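You operate a simulated robot arm through the tools that you are given. There is no shell and no other tool. Be economical: measure what you need, move in short steps, check, and stop when the job is done.

Carry out the task below with a simulated robot arm. There is one attempt and no reset: what you move stays moved.

TASK
Scrub the crust off the drip plate and drain the basin.
Fine: basket into the basin, brush back in its cup; the drain stays open. Set down upright: wire basket. What is to be rubbed or washed off counts as gone when no trace of it is left.
Where things are to end (x, y in the base frame): wire basket within 0.025 m of [0.54, -0.23].

Only the result counts: the job must be done as asked and must still hold three seconds after the hand-in. Knocking over, shifting, dropping, spilling or breaking anything else fails it.

THE ROBOT
A 5-joint arm with a three-finger gripper, fixed in place. Base frame: the origin is at the foot of the arm, x ahead of it, y to its left, z up; the work surface is at about z = 0.84. Units: m, degrees, N and s.
With the tool pointing down near the work surface it reaches from about 0.32 to 0.66 m from the base axis. Its first joint turns from -166.0 to 166.0 degrees. The tool tilts only in the upright plane through the base axis and itself; it spins freely about its own axis. Payload 1.37 kg.
The TCP is the grasp point between the finger pads, 0.016 m short of the fingertips. In the tool frame z runs along the fingers and y along their closing line. The gripper opens to 0.101 m. The gripper's body begins 0.082 m behind the TCP.
Orientation is that of the tool frame in the base frame, as a unit quaternion [w, x, y, z]. With the fingers straight down and closing along the base's y, the tool's x points along the base's -x, its y along +y and its z along -z.

THE INTERFACE
- The arm moves only by the tool step_arm. Its argument "series" is a list of rows, each an object (a shift or turn left out is 0, a gripper value left out holds the last) with "rot": the turn, a rotation vector about the base's x, y, z in units of 6 degrees (1.0 is 6 degrees), a list of three; "xyz": the shift along the base's x, y, z in units of 30 mm (1.0 is 30 mm), a list of three; "gripper": the opening in per cent of the stroke, from 0 (shut) to 100 (fully open). In form: [{"rot": [rx, ry, rz], "xyz": [dx, dy, dz], "gripper": gripper}, ...]. A call has 1 to 10 rows; each row shifts and turns the commanded pose from where the row before left it. A call with a number of a shift or a turn outside -1 to 1 is refused whole. Rows are played at 5 a second. More than 0.05 m and 8.6 degrees between two rows, or a gripper value outside its range, and nothing of the call is played. A pose out of reach is approached as far as the arm can. The call stops where the force on the tool passes 40 N (or 10 N more than at its start, if that is more) or the arm is blocked; 0.2 s more then pass. Each finger travels about 0.045 m/s and halts on what it meets, pressing with about 26 N; the grip force reading is that of the motor and also rises with nothing between the fingers. The clock runs only during rows and for 0.2 s after the last one: add rows that do not move to give the fingers time. It gives the time, the measured TCP pose, the force on the tool (base axes), the opening and the grip force at its end, in the units of the frame above (readings bear some noise), with the torque about the TCP (base axes, N m) and any sound that the robot's microphone picked up.
- Cameras (640 x 400 px; columns grow to the right, rows downward): "scene" is fixed at [0.3977, -0.648, 1.4633]; the picture's right is [0.94, -0.33, 0.00], its down [-0.24, -0.70, -0.68] and it looks along [0.22, 0.64, -0.74] (base axes); focal length 236 px, centre (320, 200). "wrist" rides on the gripper at [0.072, 0.02, -0.104] in the tool frame; the picture's right is [-0.27, 0.96, 0.00], its down [-0.76, -0.21, -0.62] and it looks along [-0.60, -0.16, 0.78] (tool axes); focal length 265 px, centre (320, 200). There is no depth. A picture from a camera that has moved, and an enlarged one, comes with that camera's place and axes in the base frame and with its lens.
- capture(camera): a new picture of that camera. The clock stands still meanwhile.
- move_column(by): slides the trunk up (or, below 0, down) by that many m; the arm rides with it, the base frame stays. It gives what a move gives, with no picture.
- enlarge(camera, box): a new picture of the part [left, top, right, bottom] of that camera's present view, enlarged. The clock stands still meanwhile.
- hand_in(): hands the job in; it is judged then, once.

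Work in short steps. Places have to be worked out from the pictures, the camera data and where the tool is seen: move nearer, look again, correct. Check each grasp and each placing, and mend what went wrong. You have 120 turns and 84 pictures in all, those below and enlarged ones among them. Open the gripper and draw the arm clear of the work before you hand the job in, unless the task says otherwise; then end with one line.

The tools are called after "Emit:" as a command line: name --argument value ..., lists and objects as JSON in quotes. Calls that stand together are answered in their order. step_arm: Moves the arm, as the interface text tells. Its arguments: {"type":"object","properties":{"series":{"type":"array"}},"required":["series"]} The other tools are called the same way: move_column (by) slides the trunk up or down; capture (camera) takes a picture; enlarge (camera, box) takes an enlarged picture of a part of a camera's view; hand_in () hands the job in.

At the start:

```text
clock: 0.0
position: [0.3864, 0.1034, 1.1514]
tool_rot: [0.0, -0.001, 1.0, 0.0]
wrist_force: [0.5, -0.7, 0.0]
moment: [-0.01, -0.01, -0.02]
width: 0.1007
finger_force: 0.0
trunk travel left (down, up): [-0.525, 0.065]
```

scene: 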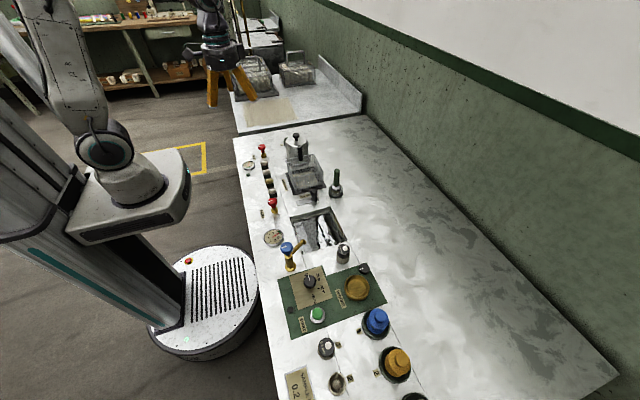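
wrist: 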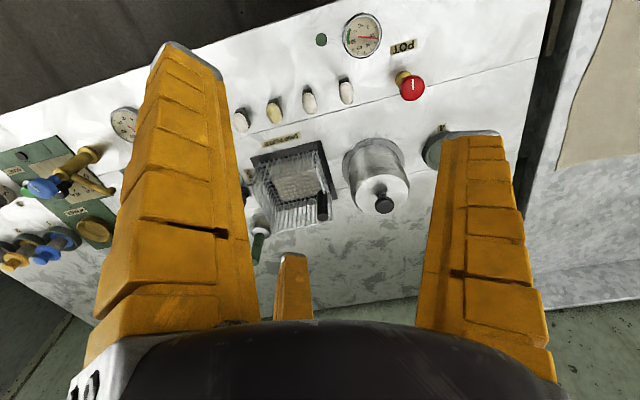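

I start by looking closely at the parts of the scene.

Emit:
enlarge --camera "scene" --box '[230, 120, 390, 220]'

Emit:
enlarge --camera "scene" --box '[230, 200, 430, 325]'

Emit:
enlarge --camera "scene" --box '[220, 30, 380, 130]'

Emit:
enlarge --camera "scene" --box '[270, 300, 430, 400]'

```text
4.00 times, centred on (310, 170) of scene
camera zoom: at [0.3977, -0.648, 1.4633], right [0.94, -0.33, 0.0], down [-0.24, -0.7, -0.68], along [0.22, 0.64, -0.74], focal length 944 px, centre (360, 320)
```

zoom: 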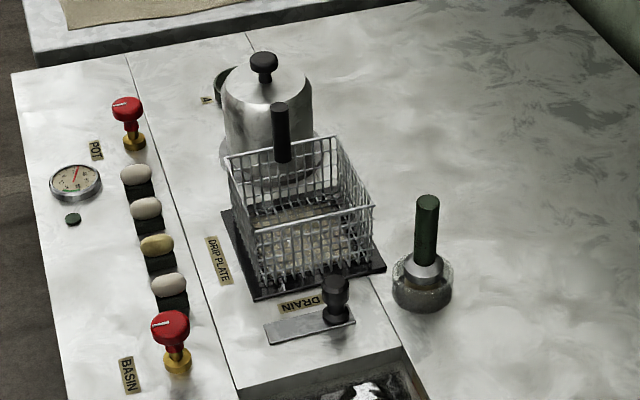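

```text
3.20 times, centred on (330, 262) of scene
camera zoom: at [0.3977, -0.648, 1.4633], right [0.94, -0.33, 0.0], down [-0.24, -0.7, -0.68], along [0.22, 0.64, -0.74], focal length 755 px, centre (288, 0)
```

zoom: 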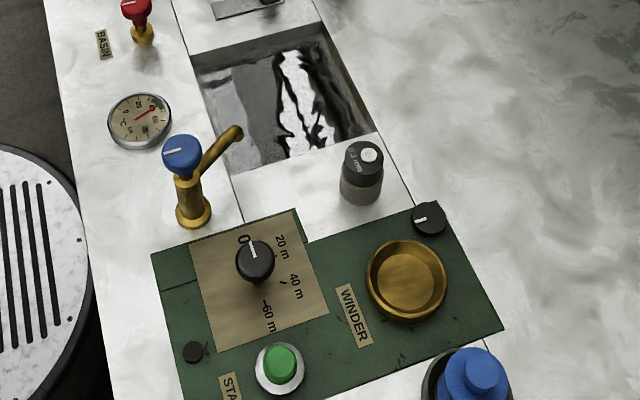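

```text
4.00 times, centred on (300, 80) of scene
camera zoom: at [0.3977, -0.648, 1.4633], right [0.94, -0.33, 0.0], down [-0.24, -0.7, -0.68], along [0.22, 0.64, -0.74], focal length 944 px, centre (400, 680)
```

zoom: 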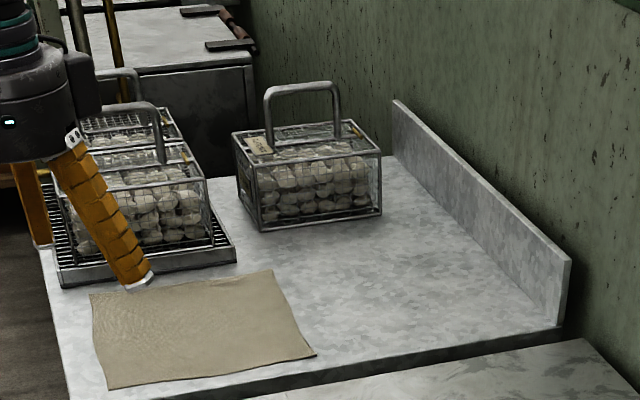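

```text
4.00 times, centred on (350, 350) of scene
camera zoom: at [0.3977, -0.648, 1.4633], right [0.94, -0.33, 0.0], down [-0.24, -0.7, -0.68], along [0.22, 0.64, -0.74], focal length 944 px, centre (200, -400)
```

zoom: 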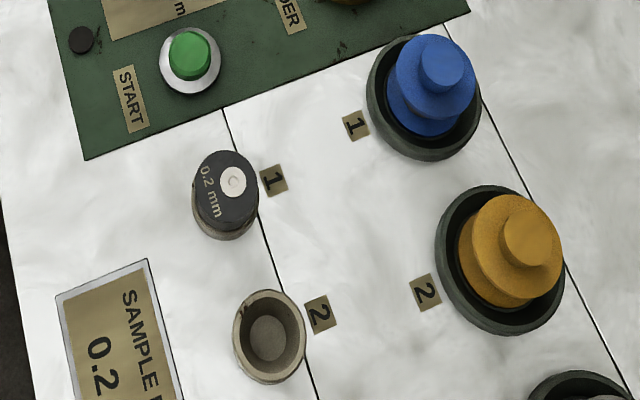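

Basket stands on the drip plate at around (0.52,-0.08), brush in its cup near (0.64,-0.11), drain knob between plate and basin. I move the arm sideways to look with the wrist camera.

Emit:
step_arm --series '[{"xyz": [0, -1, 0]}, {"xyz": [0, -1, 0]}, {"xyz": [0, -1, 0]}, {"xyz": [0, -1, 0]}, {"xyz": [0, -1, 0]}, {"xyz": [0, -1, 0]}, {"xyz": [0, 0, 0]}]'

Emit:
capture --camera "wrist"

```text
clock: 1.6
position: [0.3856, -0.0745, 1.1493]
tool_rot: [0.0, 0.0, 1.0, 0.0]
wrist_force: [0.1, 0.6, 0.3]
moment: [0.02, 0.02, -0.02]
width: 0.1005
finger_force: 0.2
trunk travel left (down, up): [-0.525, 0.065]
```

```text
77 pictures are left
camera wrist: at [0.3136, -0.0547, 1.2543], right [0.26, 0.96, 0.0], down [0.76, -0.21, 0.62], along [0.6, -0.16, -0.78], focal length 265 px, centre (320, 200)
```

wrist: 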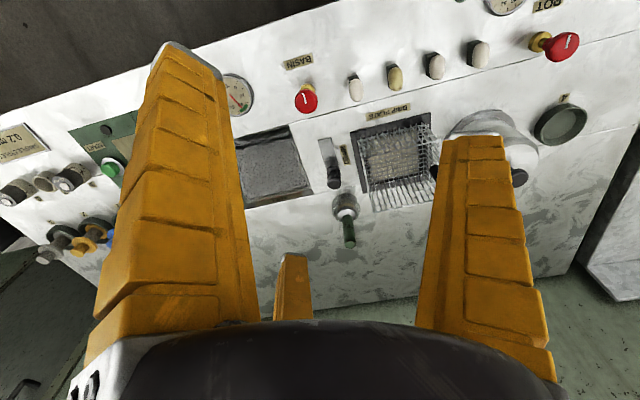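

Emit:
enlarge --camera "wrist" --box '[230, 100, 438, 230]'

```text
3.08 times, centred on (334, 165) of wrist
camera zoom: at [0.3136, -0.0547, 1.2543], right [0.26, 0.96, 0.0], down [0.76, -0.21, 0.62], along [0.6, -0.16, -0.78], focal length 817 px, centre (277, 308)
```

zoom: 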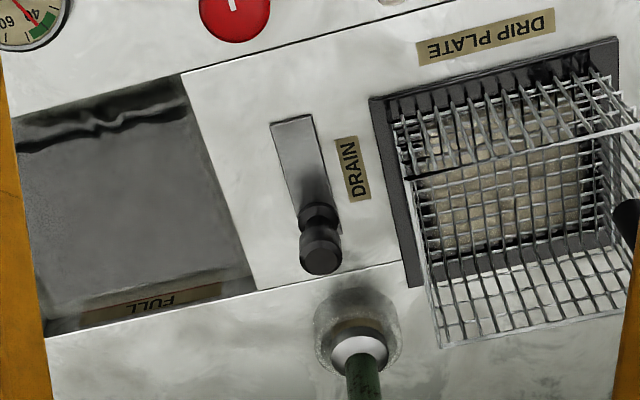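

Basket handle is on its +y side; the drain knob is at about (0.564,-0.096). I take a closer look from a lower, off-set place.

Emit:
step_arm --series '[{"xyz": [0, -1, -1]}, {"xyz": [0, -1, -1]}, {"xyz": [0, -0.5, -1]}, {"xyz": [0, 0, 0]}]'

Emit:
capture --camera "wrist"

Emit:
enlarge --camera "wrist" --box '[240, 60, 464, 200]'

```text
clock: 2.6
position: [0.3841, -0.1507, 1.0601]
tool_rot: [0.0, 0.0, 1.0, 0.0]
wrist_force: [-0.1, 0.4, -0.5]
moment: [0.0, -0.03, -0.01]
width: 0.1008
finger_force: 0.2
trunk travel left (down, up): [-0.525, 0.065]
```

```text
75 pictures are left
camera wrist: at [0.3124, -0.1305, 1.1641], right [0.27, 0.96, 0.0], down [0.76, -0.21, 0.62], along [0.6, -0.16, -0.78], focal length 265 px, centre (320, 200)
```

wrist: 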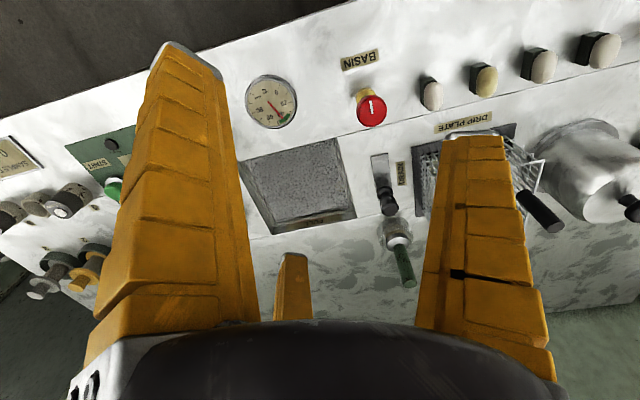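

```text
2.86 times, centred on (352, 130) of wrist
camera zoom: at [0.3124, -0.1305, 1.1641], right [0.27, 0.96, 0.0], down [0.76, -0.21, 0.62], along [0.6, -0.16, -0.78], focal length 758 px, centre (229, 400)
```

zoom: 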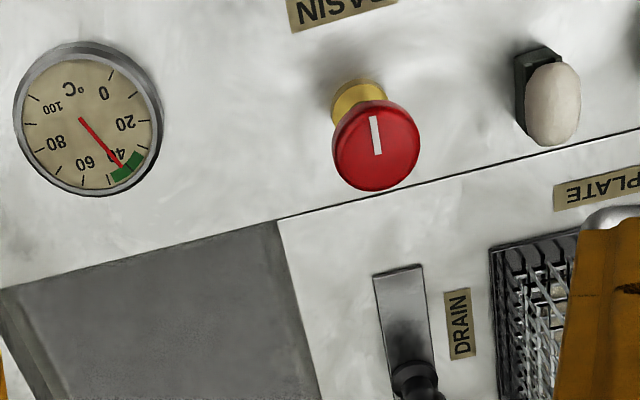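

The basket's handle is at about (0.562, 0.05, z 0.91–0.97). Now I go toward the drain knob for a closer look before gripping it.

Emit:
step_arm --series '[{"xyz": [0.8, 0.6, 0], "gripper": 50}, {"xyz": [0.8, 0.6, 0]}, {"xyz": [0.8, 0.6, 0]}, {"xyz": [0.8, 0, -0.3]}, {"xyz": [0, 0, 0]}]'

Emit:
capture --camera "wrist"

Emit:
capture --camera "scene"

```text
clock: 3.8
position: [0.4793, -0.0959, 1.0514]
tool_rot: [0.0, 0.0, 1.0, 0.0]
wrist_force: [0.3, 0.1, -0.5]
moment: [0.02, -0.01, 0.02]
width: 0.0541
finger_force: 3.0
trunk travel left (down, up): [-0.525, 0.065]
```

```text
73 pictures are left
camera wrist: at [0.408, -0.0759, 1.1554], right [0.27, 0.96, 0.0], down [0.76, -0.21, 0.62], along [0.6, -0.16, -0.78], focal length 265 px, centre (320, 200)
```

wrist: 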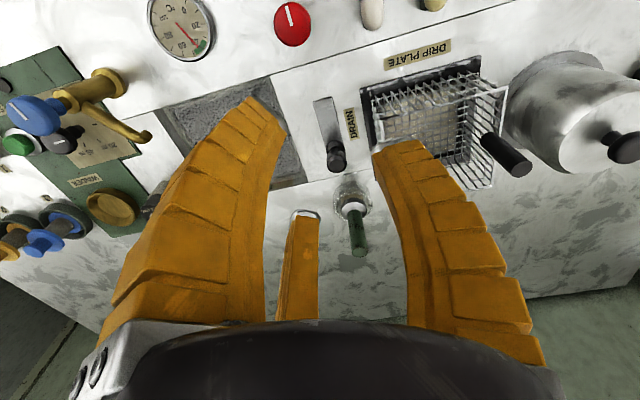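

```text
72 pictures are left
```

scene: 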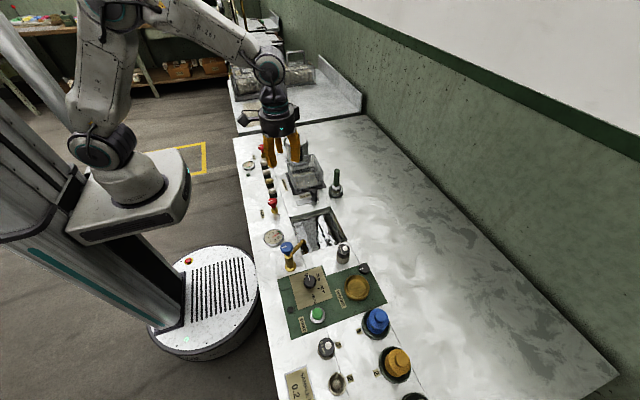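

Emit:
enlarge --camera "wrist" --box '[270, 60, 430, 160]'

Emit:
enlarge --camera "wrist" --box '[350, 40, 542, 160]'

Emit:
enlarge --camera "wrist" --box '[270, 110, 430, 210]'

```text
4.00 times, centred on (350, 110) of wrist
camera zoom: at [0.408, -0.0759, 1.1554], right [0.27, 0.96, 0.0], down [0.76, -0.21, 0.62], along [0.6, -0.16, -0.78], focal length 1062 px, centre (200, 560)
```

zoom: 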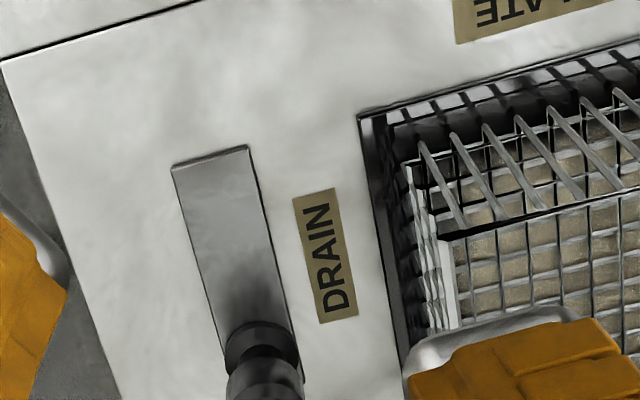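

```text
3.33 times, centred on (446, 100) of wrist
camera zoom: at [0.408, -0.0759, 1.1554], right [0.27, 0.96, 0.0], down [0.76, -0.21, 0.62], along [0.6, -0.16, -0.78], focal length 885 px, centre (-100, 533)
```

zoom: 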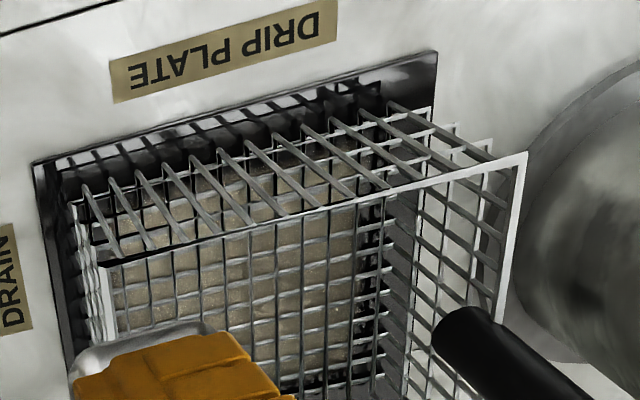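

```text
4.00 times, centred on (350, 160) of wrist
camera zoom: at [0.408, -0.0759, 1.1554], right [0.27, 0.96, 0.0], down [0.76, -0.21, 0.62], along [0.6, -0.16, -0.78], focal length 1062 px, centre (200, 360)
```

zoom: 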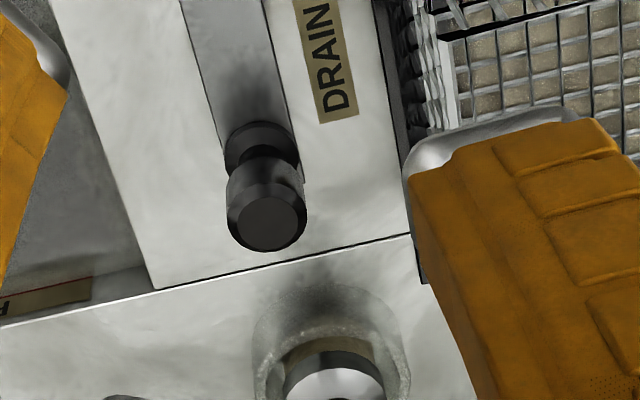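

The knob sits on a track along x (y≈-0.098), at its far end, x≈0.570. I go over it, then down between the basket and nothing on the other side.

Emit:
step_arm --series '[{"xyz": [1, -0.07, 0], "gripper": 46}, {"xyz": [1, 0, 0]}, {"xyz": [1, 0, 0]}, {"xyz": [0, 0, -1]}, {"xyz": [0, 0, -1]}, {"xyz": [0, 0, -1]}, {"xyz": [0, 0, 0]}]'

Emit:
capture --camera "wrist"

Emit:
enlarge --camera "scene" --box '[240, 110, 400, 210]'

```text
clock: 5.4
position: [0.5705, -0.1002, 0.9605]
tool_rot: [0.001, 0.001, 1.0, -0.001]
wrist_force: [0.2, -0.5, 0.6]
moment: [-0.01, -0.02, 0.01]
width: 0.0504
finger_force: 3.4
trunk travel left (down, up): [-0.525, 0.065]
```

```text
68 pictures are left
camera wrist: at [0.498, -0.0788, 1.065], right [0.27, 0.96, 0.0], down [0.76, -0.21, 0.62], along [0.6, -0.16, -0.78], focal length 265 px, centre (320, 200)
```

wrist: 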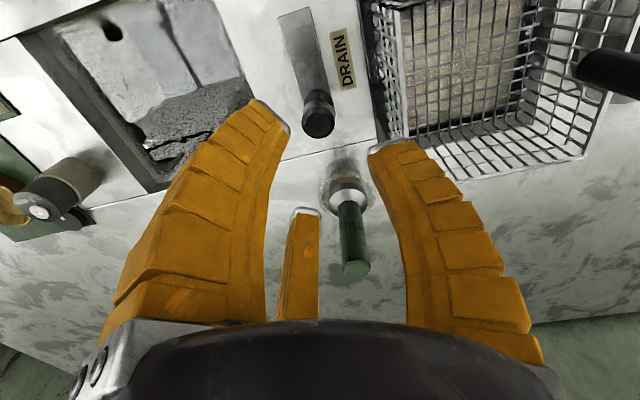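

```text
4.00 times, centred on (320, 160) of scene
camera zoom: at [0.3977, -0.648, 1.4633], right [0.94, -0.33, 0.0], down [-0.24, -0.7, -0.68], along [0.22, 0.64, -0.74], focal length 944 px, centre (320, 360)
```

zoom: 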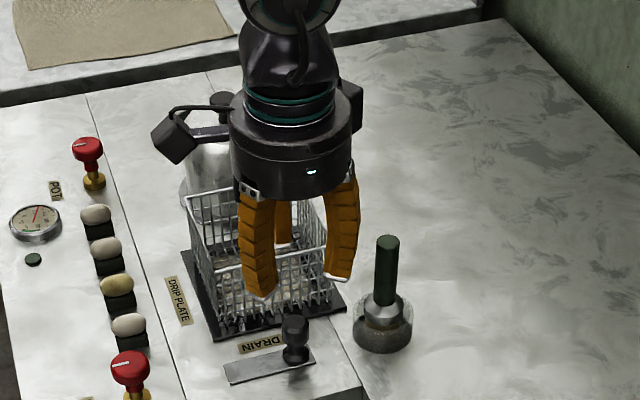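

The gripper shows three fingers (two on −y side straddling, one on +y); both fit. I narrow the opening a bit, shift 5 mm away from the brush cup, and go down to the knob.

Emit:
step_arm --series '[{"xyz": [-0.17, 0.03, 0], "gripper": 40}, {"xyz": [0, 0, -0.7]}, {"xyz": [0, 0, -0.7]}, {"xyz": [0, 0, -0.7]}, {"xyz": [0, 0, -0.6]}, {"xyz": [0, 0, 0]}]'

Emit:
capture --camera "wrist"

Emit:
enlarge --camera "scene" --box '[260, 140, 388, 220]'

```text
clock: 6.8
position: [0.5657, -0.0969, 0.8793]
tool_rot: [0.0, 0.001, 1.0, -0.001]
wrist_force: [-0.4, 0.0, -0.6]
moment: [-0.03, 0.03, 0.03]
width: 0.0447
finger_force: 3.0
trunk travel left (down, up): [-0.525, 0.065]
```

```text
66 pictures are left
camera wrist: at [0.4937, -0.0771, 0.9837], right [0.27, 0.96, 0.0], down [0.76, -0.21, 0.62], along [0.6, -0.16, -0.78], focal length 265 px, centre (320, 200)
```

wrist: 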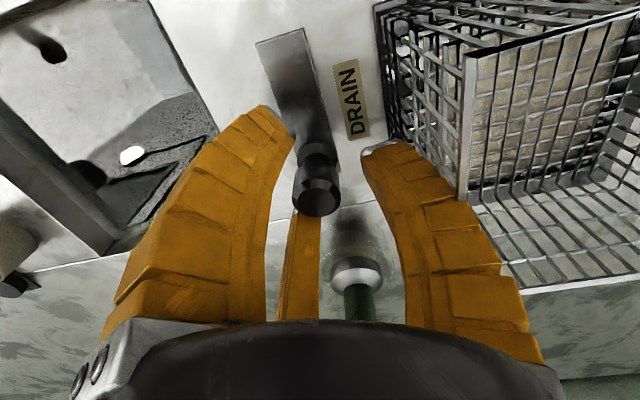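

```text
5.00 times, centred on (324, 180) of scene
camera zoom: at [0.3977, -0.648, 1.4633], right [0.94, -0.33, 0.0], down [-0.24, -0.7, -0.68], along [0.22, 0.64, -0.74], focal length 1180 px, centre (300, 300)
```

zoom: 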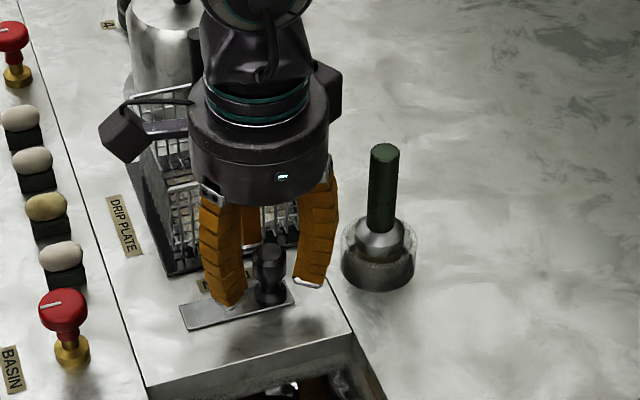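

The knob is between the fingers. I close, then pull gently toward −x.

Emit:
step_arm --series '[{"gripper": 0}, {}, {}, {}]'

```text
clock: 7.8
position: [0.5648, -0.099, 0.8803]
tool_rot: [0.001, 0.002, 1.0, 0.0]
wrist_force: [-1.3, -8.3, 3.8]
moment: [0.0, 0.15, 0.01]
width: 0.0171
finger_force: 27.7
trunk travel left (down, up): [-0.525, 0.065]
```

Something 17 mm is held (off-centre on the knob). I pull −x in small steps.

Emit:
step_arm --series '[{"xyz": [-0.3, 0, 0]}, {"xyz": [-0.3, 0, 0]}, {"xyz": [-0.3, 0, 0]}, {"xyz": [-0.3, 0, 0]}, {"xyz": [-0.3, 0, 0]}, {}]'

Emit:
capture --camera "wrist"

```text
clock: 9.1
position: [0.5342, -0.0992, 0.8809]
tool_rot: [0.015, -0.001, 1.0, -0.004]
wrist_force: [17.7, -6.0, -14.8]
moment: [0.19, -0.13, 0.03]
width: 0.0161
finger_force: 28.0
trunk travel left (down, up): [-0.525, 0.065]
stopped in row 6: the force on the tool passed its limit at 40 N (the readings are from after the stop); the commanded pose is now the measured one
```

```text
64 pictures are left
camera wrist: at [0.4587, -0.0787, 0.983], right [0.26, 0.96, 0.0], down [0.74, -0.2, 0.65], along [0.62, -0.17, -0.76], focal length 265 px, centre (320, 200)
```

wrist: 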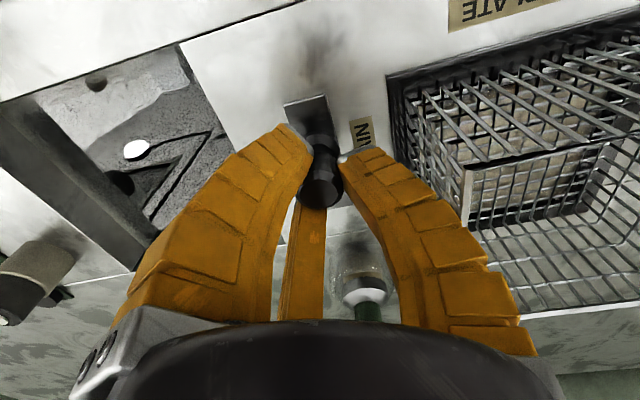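

The knob slid ~30–40 mm and reached resistance. I look at where it now is, and at the water.

Emit:
enlarge --camera "scene" --box '[270, 160, 398, 240]'

```text
5.00 times, centred on (334, 200) of scene
camera zoom: at [0.3977, -0.648, 1.4633], right [0.94, -0.33, 0.0], down [-0.24, -0.7, -0.68], along [0.22, 0.64, -0.74], focal length 1180 px, centre (250, 200)
```

zoom: 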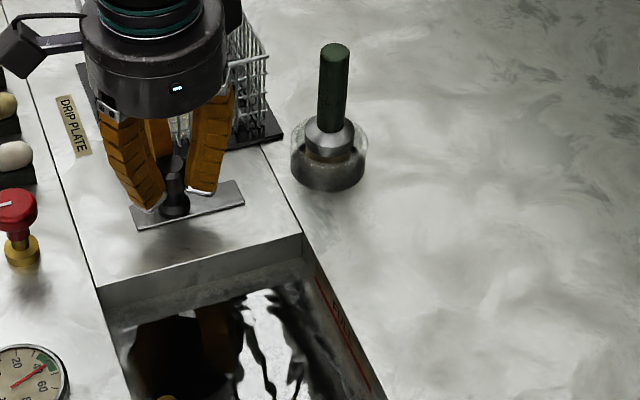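

Release the grip gently and wait, then compare the water level.

Emit:
step_arm --series '[{"gripper": 40}, {}, {}, {}, {}, {}, {}, {}, {}, {}]'

Emit:
enlarge --camera "scene" --box '[270, 160, 398, 240]'

Emit:
capture --camera "wrist"

```text
clock: 11.3
position: [0.5302, -0.0985, 0.8833]
tool_rot: [0.014, 0.0, 1.0, -0.003]
wrist_force: [0.8, 0.3, 0.1]
moment: [-0.01, -0.01, 0.02]
width: 0.0447
finger_force: 3.0
trunk travel left (down, up): [-0.525, 0.065]
```

```text
5.00 times, centred on (334, 200) of scene
camera zoom: at [0.3977, -0.648, 1.4633], right [0.94, -0.33, 0.0], down [-0.24, -0.7, -0.68], along [0.22, 0.64, -0.74], focal length 1180 px, centre (250, 200)
```

zoom: 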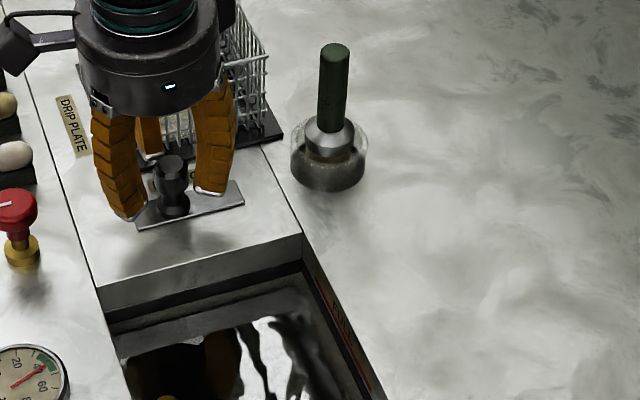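

```text
61 pictures are left
camera wrist: at [0.4547, -0.0779, 0.9855], right [0.26, 0.96, 0.0], down [0.74, -0.2, 0.64], along [0.62, -0.17, -0.77], focal length 265 px, centre (320, 200)
```

wrist: 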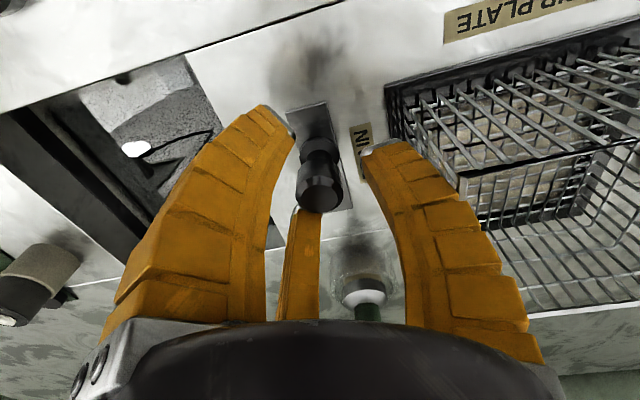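

The water is sinking. I lift straight up, straighten the tool and look into the basin from above while it drains.

Emit:
step_arm --series '[{"xyz": [0, 0, 1]}, {"xyz": [0, 0, 1], "rot": [0, 0.27, 0]}, {"xyz": [0, 0, 1]}, {"xyz": [0, 0, 1]}, {"xyz": [-1, -1, 1], "gripper": 100}, {"xyz": [-1, -1, 1]}, {"xyz": [-1, -1, 0]}, {"xyz": [0, -0.8, 0]}, {}]'

Emit:
capture --camera "wrist"

Emit:
enlarge --camera "scene" --box '[230, 100, 390, 200]'

Emit:
enlarge --camera "scene" --box '[250, 180, 378, 260]'

```text
refused: row 5 steps farther than a row can; nothing moved
```

```text
60 pictures are left
camera wrist: at [0.4547, -0.0779, 0.9855], right [0.26, 0.96, 0.0], down [0.74, -0.2, 0.64], along [0.62, -0.17, -0.77], focal length 265 px, centre (320, 200)
```

wrist: 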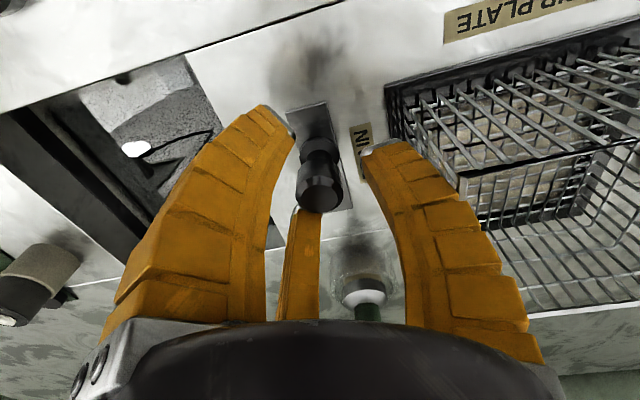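

```text
4.00 times, centred on (310, 150) of scene
camera zoom: at [0.3977, -0.648, 1.4633], right [0.94, -0.33, 0.0], down [-0.24, -0.7, -0.68], along [0.22, 0.64, -0.74], focal length 944 px, centre (360, 400)
```

zoom: 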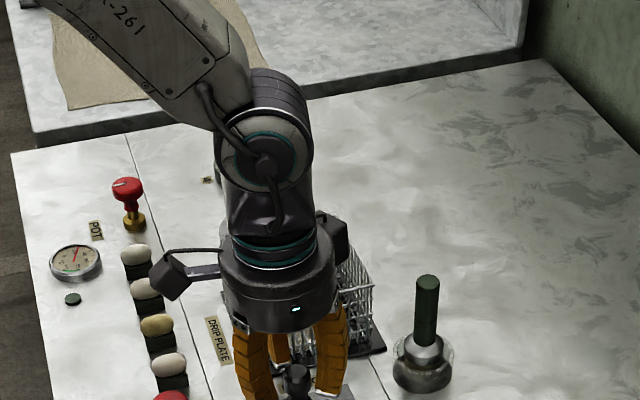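

```text
5.00 times, centred on (314, 220) of scene
camera zoom: at [0.3977, -0.648, 1.4633], right [0.94, -0.33, 0.0], down [-0.24, -0.7, -0.68], along [0.22, 0.64, -0.74], focal length 1180 px, centre (350, 100)
```

zoom: 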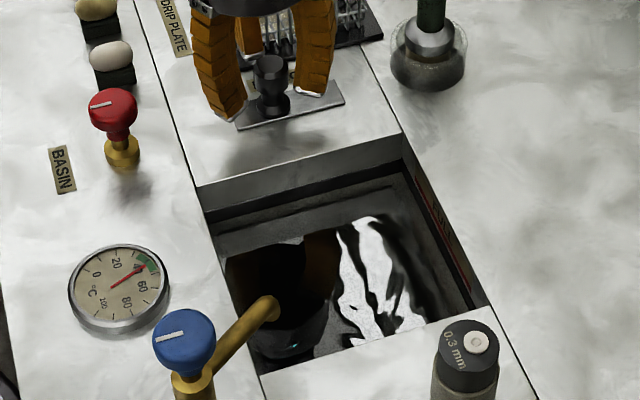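

A row was too long; I repeat with shorter rows.

Emit:
step_arm --series '[{"xyz": [0, 0, 1]}, {"xyz": [0, 0, 1], "rot": [0, 0.27, 0]}, {"xyz": [0, 0, 1]}, {"xyz": [0, 0, 1]}, {"xyz": [-1, 0, 1], "gripper": 100}, {"xyz": [-1, -1, 0]}, {"xyz": [-1, -1, 0]}, {"xyz": [0, -1, 1]}, {"xyz": [0, -0.8, 0]}, {}]'

Emit:
capture --camera "wrist"

Emit:
enlarge --camera "scene" --box '[230, 120, 358, 200]'

```text
clock: 13.5
position: [0.4401, -0.2129, 1.0655]
tool_rot: [0.0, -0.001, 1.0, 0.0]
wrist_force: [0.3, -0.2, -0.5]
moment: [-0.01, -0.01, -0.01]
width: 0.1007
finger_force: 0.1
trunk travel left (down, up): [-0.525, 0.065]
```

```text
57 pictures are left
camera wrist: at [0.3678, -0.1932, 1.1685], right [0.26, 0.96, 0.0], down [0.76, -0.21, 0.62], along [0.6, -0.16, -0.78], focal length 265 px, centre (320, 200)
```

wrist: 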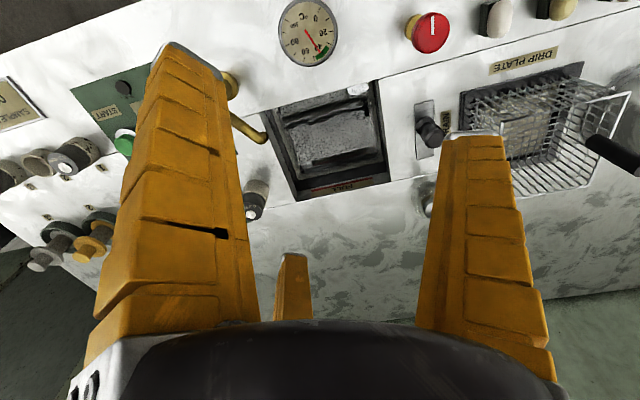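

```text
5.00 times, centred on (294, 160) of scene
camera zoom: at [0.3977, -0.648, 1.4633], right [0.94, -0.33, 0.0], down [-0.24, -0.7, -0.68], along [0.22, 0.64, -0.74], focal length 1180 px, centre (450, 400)
```

zoom: 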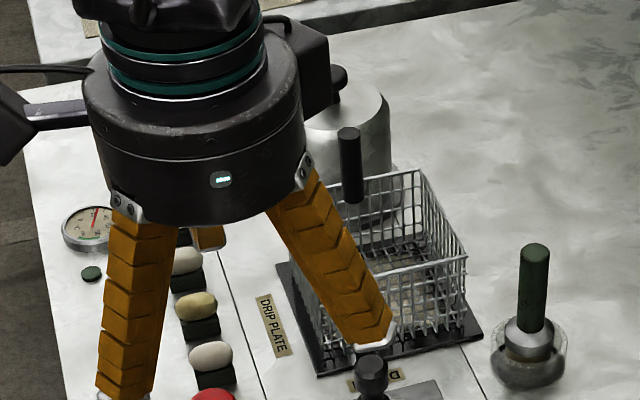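

Emit:
enlarge --camera "wrist" --box '[236, 70, 396, 210]'

```text
2.86 times, centred on (316, 140) of wrist
camera zoom: at [0.3678, -0.1932, 1.1685], right [0.26, 0.96, 0.0], down [0.76, -0.21, 0.62], along [0.6, -0.16, -0.78], focal length 758 px, centre (331, 371)
```

zoom: 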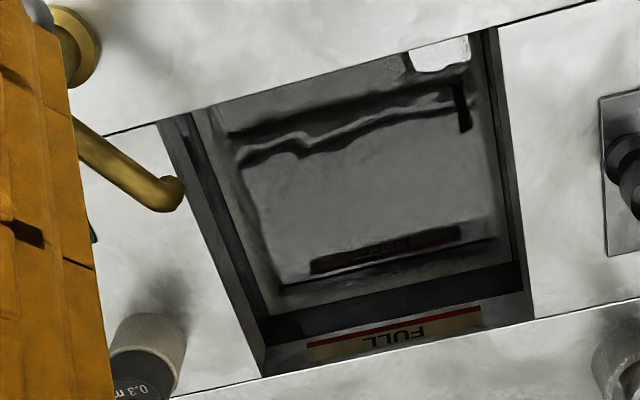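

Basin opening: x 0.464–0.614, y −0.149…−0.298; spout tip at (0.479,−0.287,0.89). Now to the basket handle, stopping above it for a look.

Emit:
step_arm --series '[{"xyz": [0.4, 1, 0], "gripper": 55}, {"xyz": [0.5, 1, 0]}, {"xyz": [0.5, 1, 0]}, {"xyz": [0.5, 1, 0]}, {"xyz": [0.5, 1, 0]}, {"xyz": [0.5, 1, 0]}, {"xyz": [0.5, 1, 0]}, {"xyz": [0.5, 1, 0]}, {"xyz": [0.17, 0.77, -0.7]}, {}]'

Emit:
capture --camera "wrist"

Emit:
enlarge --camera "scene" --box '[230, 100, 358, 180]'

```text
clock: 15.7
position: [0.562, 0.0516, 1.0413]
tool_rot: [-0.001, -0.001, 1.0, 0.001]
wrist_force: [-0.1, -0.1, -0.2]
moment: [-0.02, -0.01, -0.02]
width: 0.0591
finger_force: 2.6
trunk travel left (down, up): [-0.525, 0.065]
```

```text
54 pictures are left
camera wrist: at [0.4893, 0.0706, 1.146], right [0.26, 0.96, 0.0], down [0.76, -0.21, 0.62], along [0.6, -0.16, -0.79], focal length 265 px, centre (320, 200)
```

wrist: 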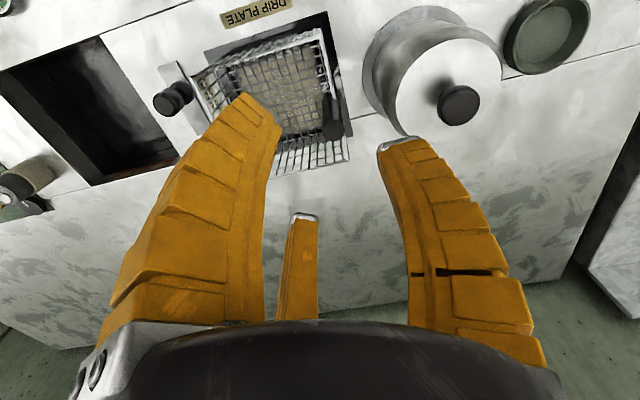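

```text
5.00 times, centred on (294, 140) of scene
camera zoom: at [0.3977, -0.648, 1.4633], right [0.94, -0.33, 0.0], down [-0.24, -0.7, -0.68], along [0.22, 0.64, -0.74], focal length 1180 px, centre (450, 500)
```

zoom: 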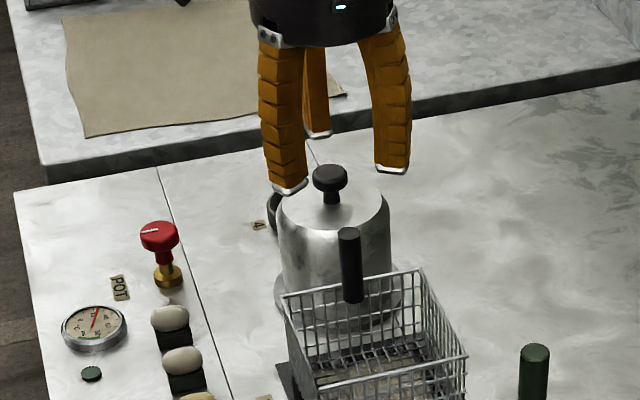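

Handle top refined to about (0.565, 0.057). I correct and descend to z≈0.953 with less opening.

Emit:
step_arm --series '[{"xyz": [0.1, 0.15, 0], "gripper": 45}, {}, {"xyz": [0, 0, -0.8]}, {"xyz": [0, 0, -0.8]}, {"xyz": [0, 0, -0.8]}, {"xyz": [0, 0, -0.55]}, {}]'

Emit:
capture --camera "wrist"

Emit:
enlarge --camera "scene" --box '[230, 100, 358, 180]'

```text
clock: 17.3
position: [0.565, 0.0553, 0.9532]
tool_rot: [-0.001, -0.002, 1.0, 0.001]
wrist_force: [0.2, -0.9, -0.5]
moment: [-0.01, 0.0, 0.01]
width: 0.0492
finger_force: 2.7
trunk travel left (down, up): [-0.525, 0.065]
```

```text
52 pictures are left
camera wrist: at [0.493, 0.075, 1.0577], right [0.26, 0.96, 0.0], down [0.76, -0.21, 0.62], along [0.6, -0.16, -0.79], focal length 265 px, centre (320, 200)
```

wrist: 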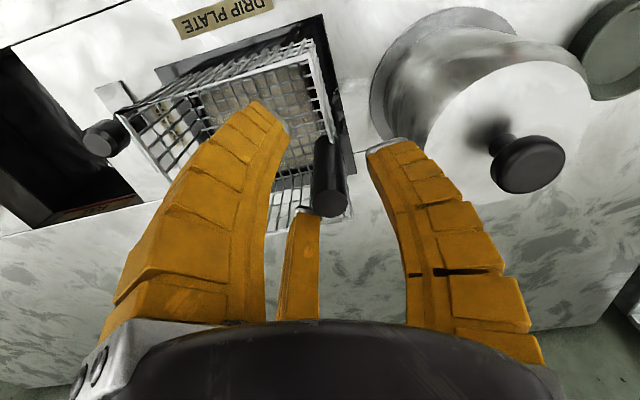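

```text
5.00 times, centred on (294, 140) of scene
camera zoom: at [0.3977, -0.648, 1.4633], right [0.94, -0.33, 0.0], down [-0.24, -0.7, -0.68], along [0.22, 0.64, -0.74], focal length 1180 px, centre (450, 500)
```

zoom: 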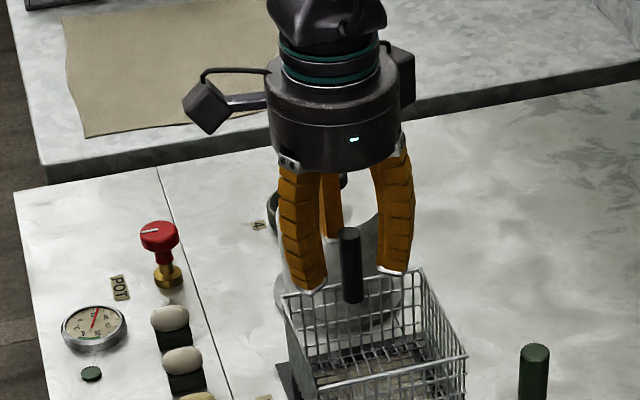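

Handle is between the fingers, ~5 mm toward +y of centre; I shift and close.

Emit:
step_arm --series '[{"xyz": [0, 0.14, 0]}, {"gripper": 0}, {}, {}, {}, {}]'

Emit:
capture --camera "wrist"

```text
clock: 18.7
position: [0.5656, 0.0594, 0.9543]
tool_rot: [-0.001, 0.0, 1.0, -0.001]
wrist_force: [-0.3, 0.1, 5.8]
moment: [0.02, 0.09, -0.01]
width: 0.0116
finger_force: 25.9
trunk travel left (down, up): [-0.525, 0.065]
```

```text
50 pictures are left
camera wrist: at [0.4928, 0.0793, 1.0584], right [0.26, 0.96, 0.0], down [0.76, -0.21, 0.62], along [0.6, -0.16, -0.78], focal length 265 px, centre (320, 200)
```

wrist: 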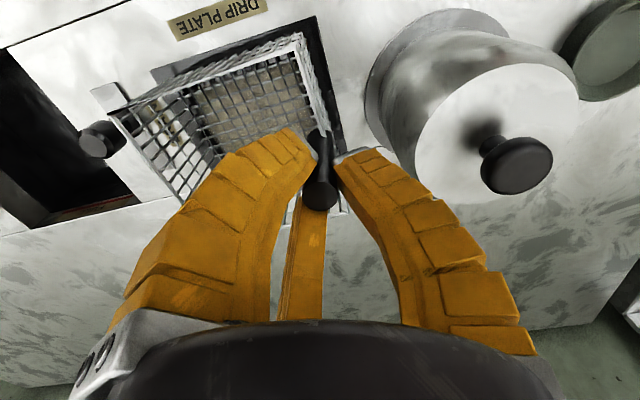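

Gripped (11.6 mm). Lift slowly a few cm and check.

Emit:
step_arm --series '[{"xyz": [0, 0, 0.4]}, {"xyz": [0, 0, 0.4]}, {"xyz": [0, 0, 0.4]}, {"xyz": [0, 0, 0.5]}, {}]'

Emit:
enlarge --camera "scene" --box '[230, 100, 390, 200]'

```text
clock: 19.9
position: [0.5655, 0.0587, 1.0045]
tool_rot: [-0.002, -0.001, 1.0, -0.001]
wrist_force: [0.0, -0.4, -1.0]
moment: [0.05, -0.04, -0.01]
width: 0.0097
finger_force: 26.1
trunk travel left (down, up): [-0.525, 0.065]
```

```text
4.00 times, centred on (310, 150) of scene
camera zoom: at [0.3977, -0.648, 1.4633], right [0.94, -0.33, 0.0], down [-0.24, -0.7, -0.68], along [0.22, 0.64, -0.74], focal length 944 px, centre (360, 400)
```

zoom: 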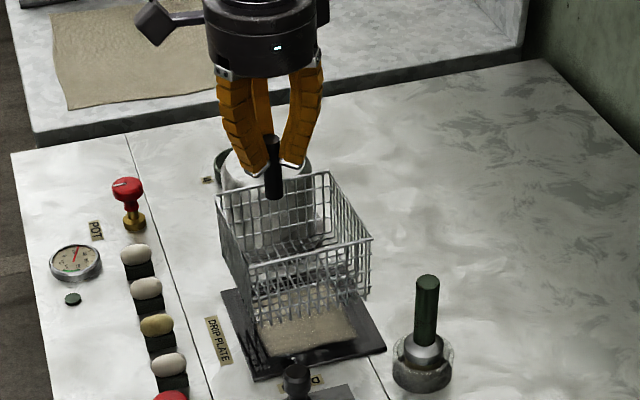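

Basket hangs upright. I raise it clear of the brush and carry it over the basin.

Emit:
step_arm --series '[{"xyz": [0, 0, 1]}, {"xyz": [0, 0, 1]}, {"xyz": [-0.35, 0, 1]}, {"xyz": [0, -0.9, 0]}, {"xyz": [0, -1, 0]}, {"xyz": [0, -1, 0]}, {"xyz": [0, -1, 0]}, {"xyz": [0, -1, 0]}, {"xyz": [0, -1, 0]}, {"xyz": [0, -1, 0]}]'

Emit:
step_arm --series '[{"xyz": [0, -0.76, 0]}, {}]'

Emit:
capture --camera "wrist"

Emit:
enlarge --camera "scene" --box '[230, 140, 390, 240]'

```text
clock: 22.1
position: [0.5546, -0.1478, 1.0938]
tool_rot: [0.0, -0.001, 1.0, -0.001]
wrist_force: [-0.7, 0.1, -0.1]
moment: [0.06, 0.02, 0.03]
width: 0.0094
finger_force: 26.0
trunk travel left (down, up): [-0.525, 0.065]
```

```text
clock: 22.7
position: [0.5542, -0.1709, 1.095]
tool_rot: [0.0, -0.001, 1.0, 0.0]
wrist_force: [1.0, 0.4, -1.9]
moment: [0.06, 0.0, 0.0]
width: 0.0094
finger_force: 26.5
trunk travel left (down, up): [-0.525, 0.065]
```

```text
48 pictures are left
camera wrist: at [0.4822, -0.1511, 1.1985], right [0.26, 0.96, 0.0], down [0.76, -0.21, 0.62], along [0.6, -0.16, -0.78], focal length 265 px, centre (320, 200)
```

wrist: 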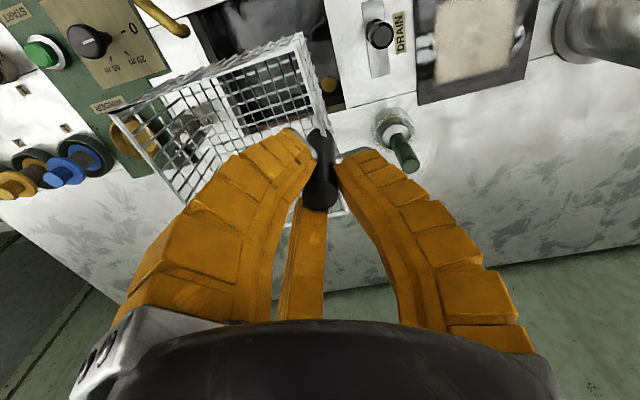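

```text
4.00 times, centred on (310, 190) of scene
camera zoom: at [0.3977, -0.648, 1.4633], right [0.94, -0.33, 0.0], down [-0.24, -0.7, -0.68], along [0.22, 0.64, -0.74], focal length 944 px, centre (360, 240)
```

zoom: 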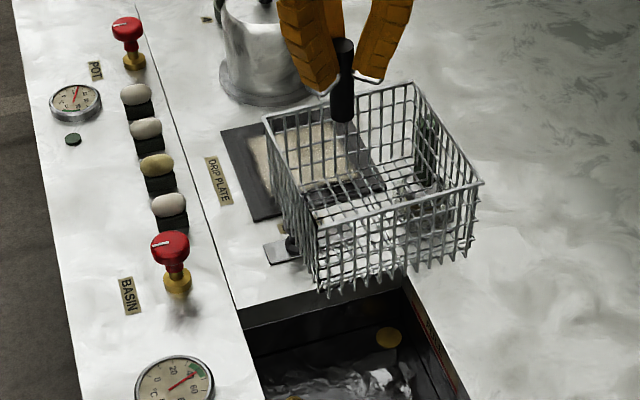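

Basket centre ≈ (0.550,−0.231), aligned with the opening and clear of the spout. I lower it to just above the rim, and check.

Emit:
step_arm --series '[{"xyz": [0, 0, -1]}, {"xyz": [0, 0, -1]}, {"xyz": [0, 0, -1]}, {"xyz": [0, 0, -1]}, {}]'

Emit:
enlarge --camera "scene" --box '[250, 160, 410, 260]'

Emit:
capture --camera "wrist"

```text
clock: 23.9
position: [0.5549, -0.1714, 0.9747]
tool_rot: [0.0, -0.002, 1.0, 0.0]
wrist_force: [-0.4, -0.6, -0.8]
moment: [0.07, 0.01, 0.04]
width: 0.0093
finger_force: 26.4
trunk travel left (down, up): [-0.525, 0.065]
```

```text
4.00 times, centred on (330, 210) of scene
camera zoom: at [0.3977, -0.648, 1.4633], right [0.94, -0.33, 0.0], down [-0.24, -0.7, -0.68], along [0.22, 0.64, -0.74], focal length 944 px, centre (280, 160)
```

zoom: 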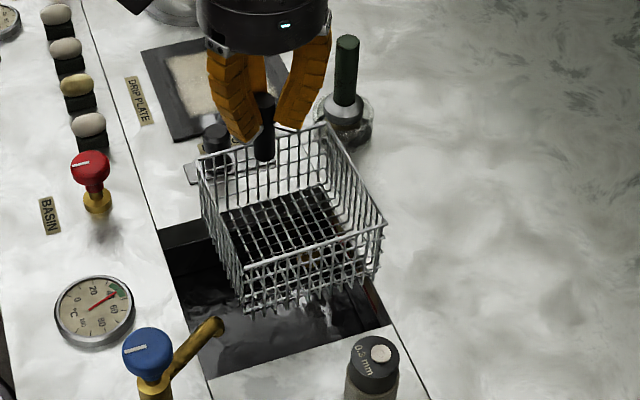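

```text
45 pictures are left
camera wrist: at [0.4822, -0.1517, 1.0785], right [0.26, 0.96, 0.0], down [0.76, -0.21, 0.62], along [0.6, -0.16, -0.78], focal length 265 px, centre (320, 200)
```

wrist: 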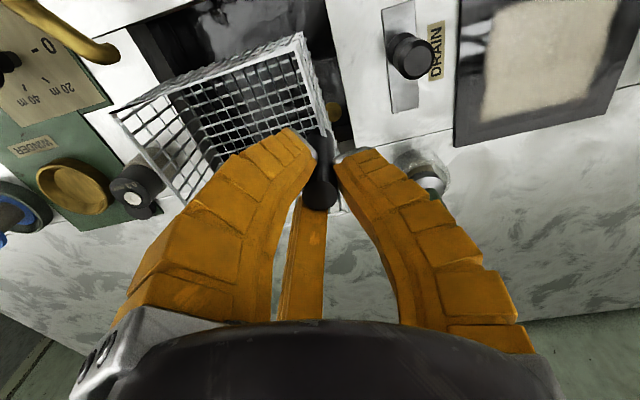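

Alignment looks good and clear of spout and bottle. Continue lowering in small steps.

Emit:
step_arm --series '[{"xyz": [0, 0, -0.6]}, {"xyz": [0, 0, -0.6]}, {"xyz": [0, 0, -0.6]}, {}]'

Emit:
enlarge --camera "scene" --box '[250, 160, 410, 260]'

```text
clock: 24.9
position: [0.5545, -0.1713, 0.9205]
tool_rot: [0.0, -0.001, 1.0, 0.0]
wrist_force: [-0.2, 0.7, -0.9]
moment: [0.06, -0.02, 0.0]
width: 0.0098
finger_force: 26.3
trunk travel left (down, up): [-0.525, 0.065]
```

```text
4.00 times, centred on (330, 210) of scene
camera zoom: at [0.3977, -0.648, 1.4633], right [0.94, -0.33, 0.0], down [-0.24, -0.7, -0.68], along [0.22, 0.64, -0.74], focal length 944 px, centre (280, 160)
```

zoom: 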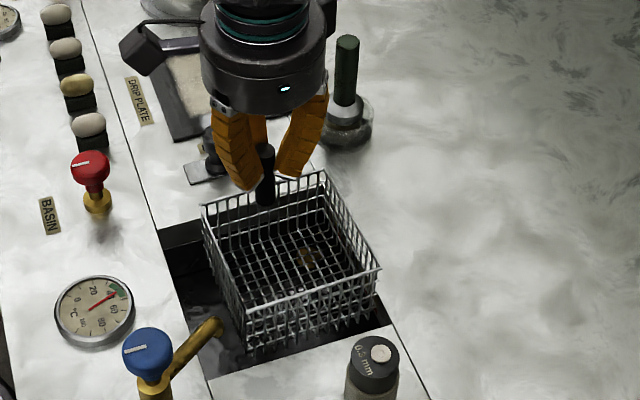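

It is entering cleanly. Lower further until contact.

Emit:
step_arm --series '[{"xyz": [0, 0, -0.4]}, {"xyz": [0, 0, -0.4]}, {"xyz": [0, 0, -0.4]}, {}]'

Emit:
enlarge --camera "scene" --box '[250, 160, 410, 260]'

Emit:
capture --camera "wrist"

```text
clock: 25.9
position: [0.5542, -0.1709, 0.8852]
tool_rot: [0.0, -0.001, 1.0, 0.001]
wrist_force: [-0.2, 1.4, -0.6]
moment: [0.07, 0.01, 0.01]
width: 0.0095
finger_force: 26.2
trunk travel left (down, up): [-0.525, 0.065]
```

```text
4.00 times, centred on (330, 210) of scene
camera zoom: at [0.3977, -0.648, 1.4633], right [0.94, -0.33, 0.0], down [-0.24, -0.7, -0.68], along [0.22, 0.64, -0.74], focal length 944 px, centre (280, 160)
```

zoom: 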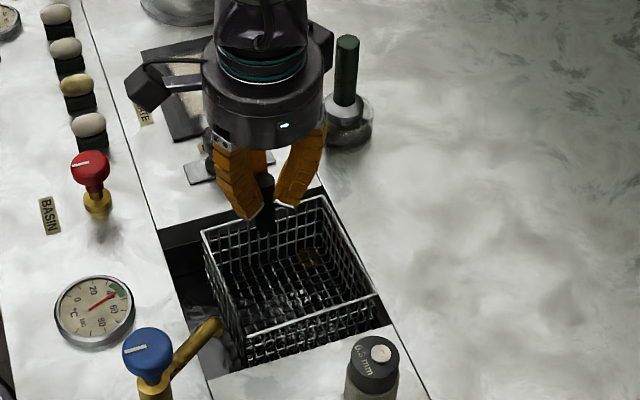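

```text
42 pictures are left
camera wrist: at [0.4818, -0.151, 0.9891], right [0.26, 0.96, 0.0], down [0.76, -0.21, 0.62], along [0.6, -0.16, -0.78], focal length 265 px, centre (320, 200)
```

wrist: 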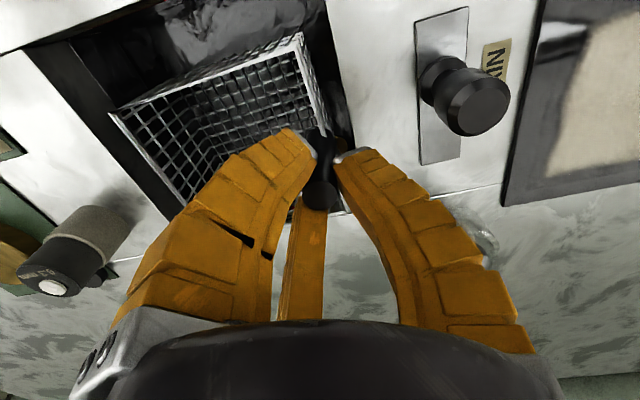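

Emit:
step_arm --series '[{"xyz": [0, 0, -0.3]}, {"xyz": [0, 0, -0.3]}, {"xyz": [0, 0, -0.3]}, {}]'

Emit:
capture --camera "wrist"

```text
clock: 26.9
position: [0.5551, -0.1702, 0.8588]
tool_rot: [0.002, -0.001, 1.0, -0.001]
wrist_force: [2.0, -0.6, 17.3]
moment: [0.0, -0.1, 0.02]
width: 0.0163
finger_force: 26.3
trunk travel left (down, up): [-0.525, 0.065]
```

```text
41 pictures are left
camera wrist: at [0.4817, -0.1507, 0.9631], right [0.26, 0.96, 0.0], down [0.75, -0.21, 0.62], along [0.6, -0.16, -0.78], focal length 265 px, centre (320, 200)
```

wrist: 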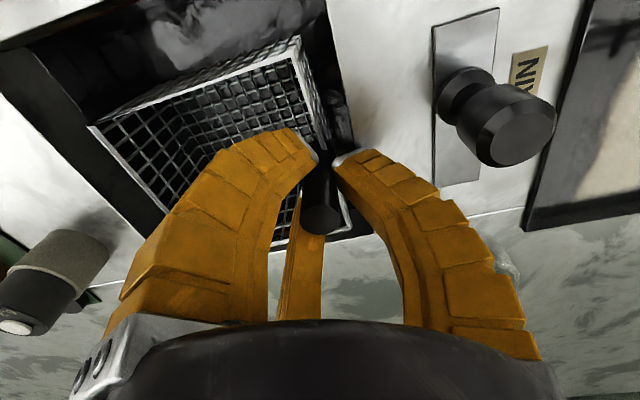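

Contact: the basket stands on the floor (17 N up). I open slightly and rise.

Emit:
step_arm --series '[{"gripper": 25}, {}, {"xyz": [0, 0, 0.3]}, {"xyz": [0, 0, 0.7]}, {"xyz": [0, 0, 1]}, {}]'

Emit:
capture --camera "wrist"

Emit:
enlarge --camera "scene" --box '[250, 160, 410, 260]'

```text
clock: 28.3
position: [0.5539, -0.1713, 0.9187]
tool_rot: [0.001, -0.002, 1.0, 0.0]
wrist_force: [-0.8, 0.3, 1.8]
moment: [-0.03, -0.03, 0.02]
width: 0.03
finger_force: 3.6
trunk travel left (down, up): [-0.525, 0.065]
```

```text
40 pictures are left
camera wrist: at [0.4818, -0.1507, 1.0229], right [0.26, 0.96, 0.0], down [0.76, -0.21, 0.62], along [0.6, -0.16, -0.78], focal length 265 px, centre (320, 200)
```

wrist: 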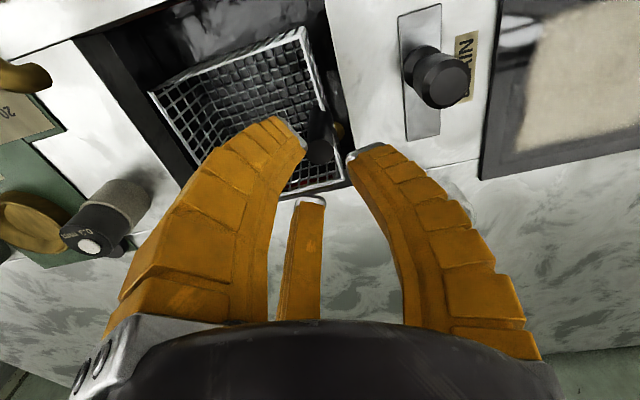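

```text
4.00 times, centred on (330, 210) of scene
camera zoom: at [0.3977, -0.648, 1.4633], right [0.94, -0.33, 0.0], down [-0.24, -0.7, -0.68], along [0.22, 0.64, -0.74], focal length 944 px, centre (280, 160)
```

zoom: 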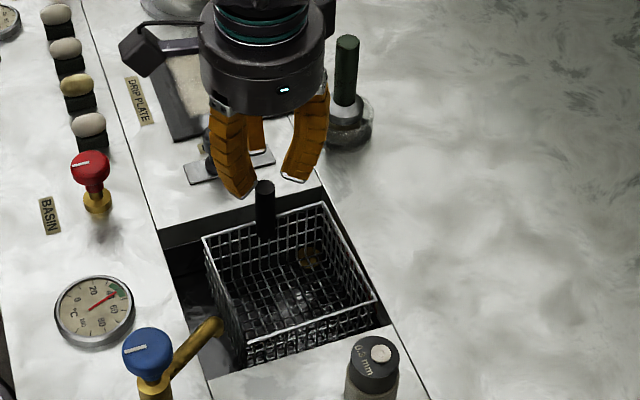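

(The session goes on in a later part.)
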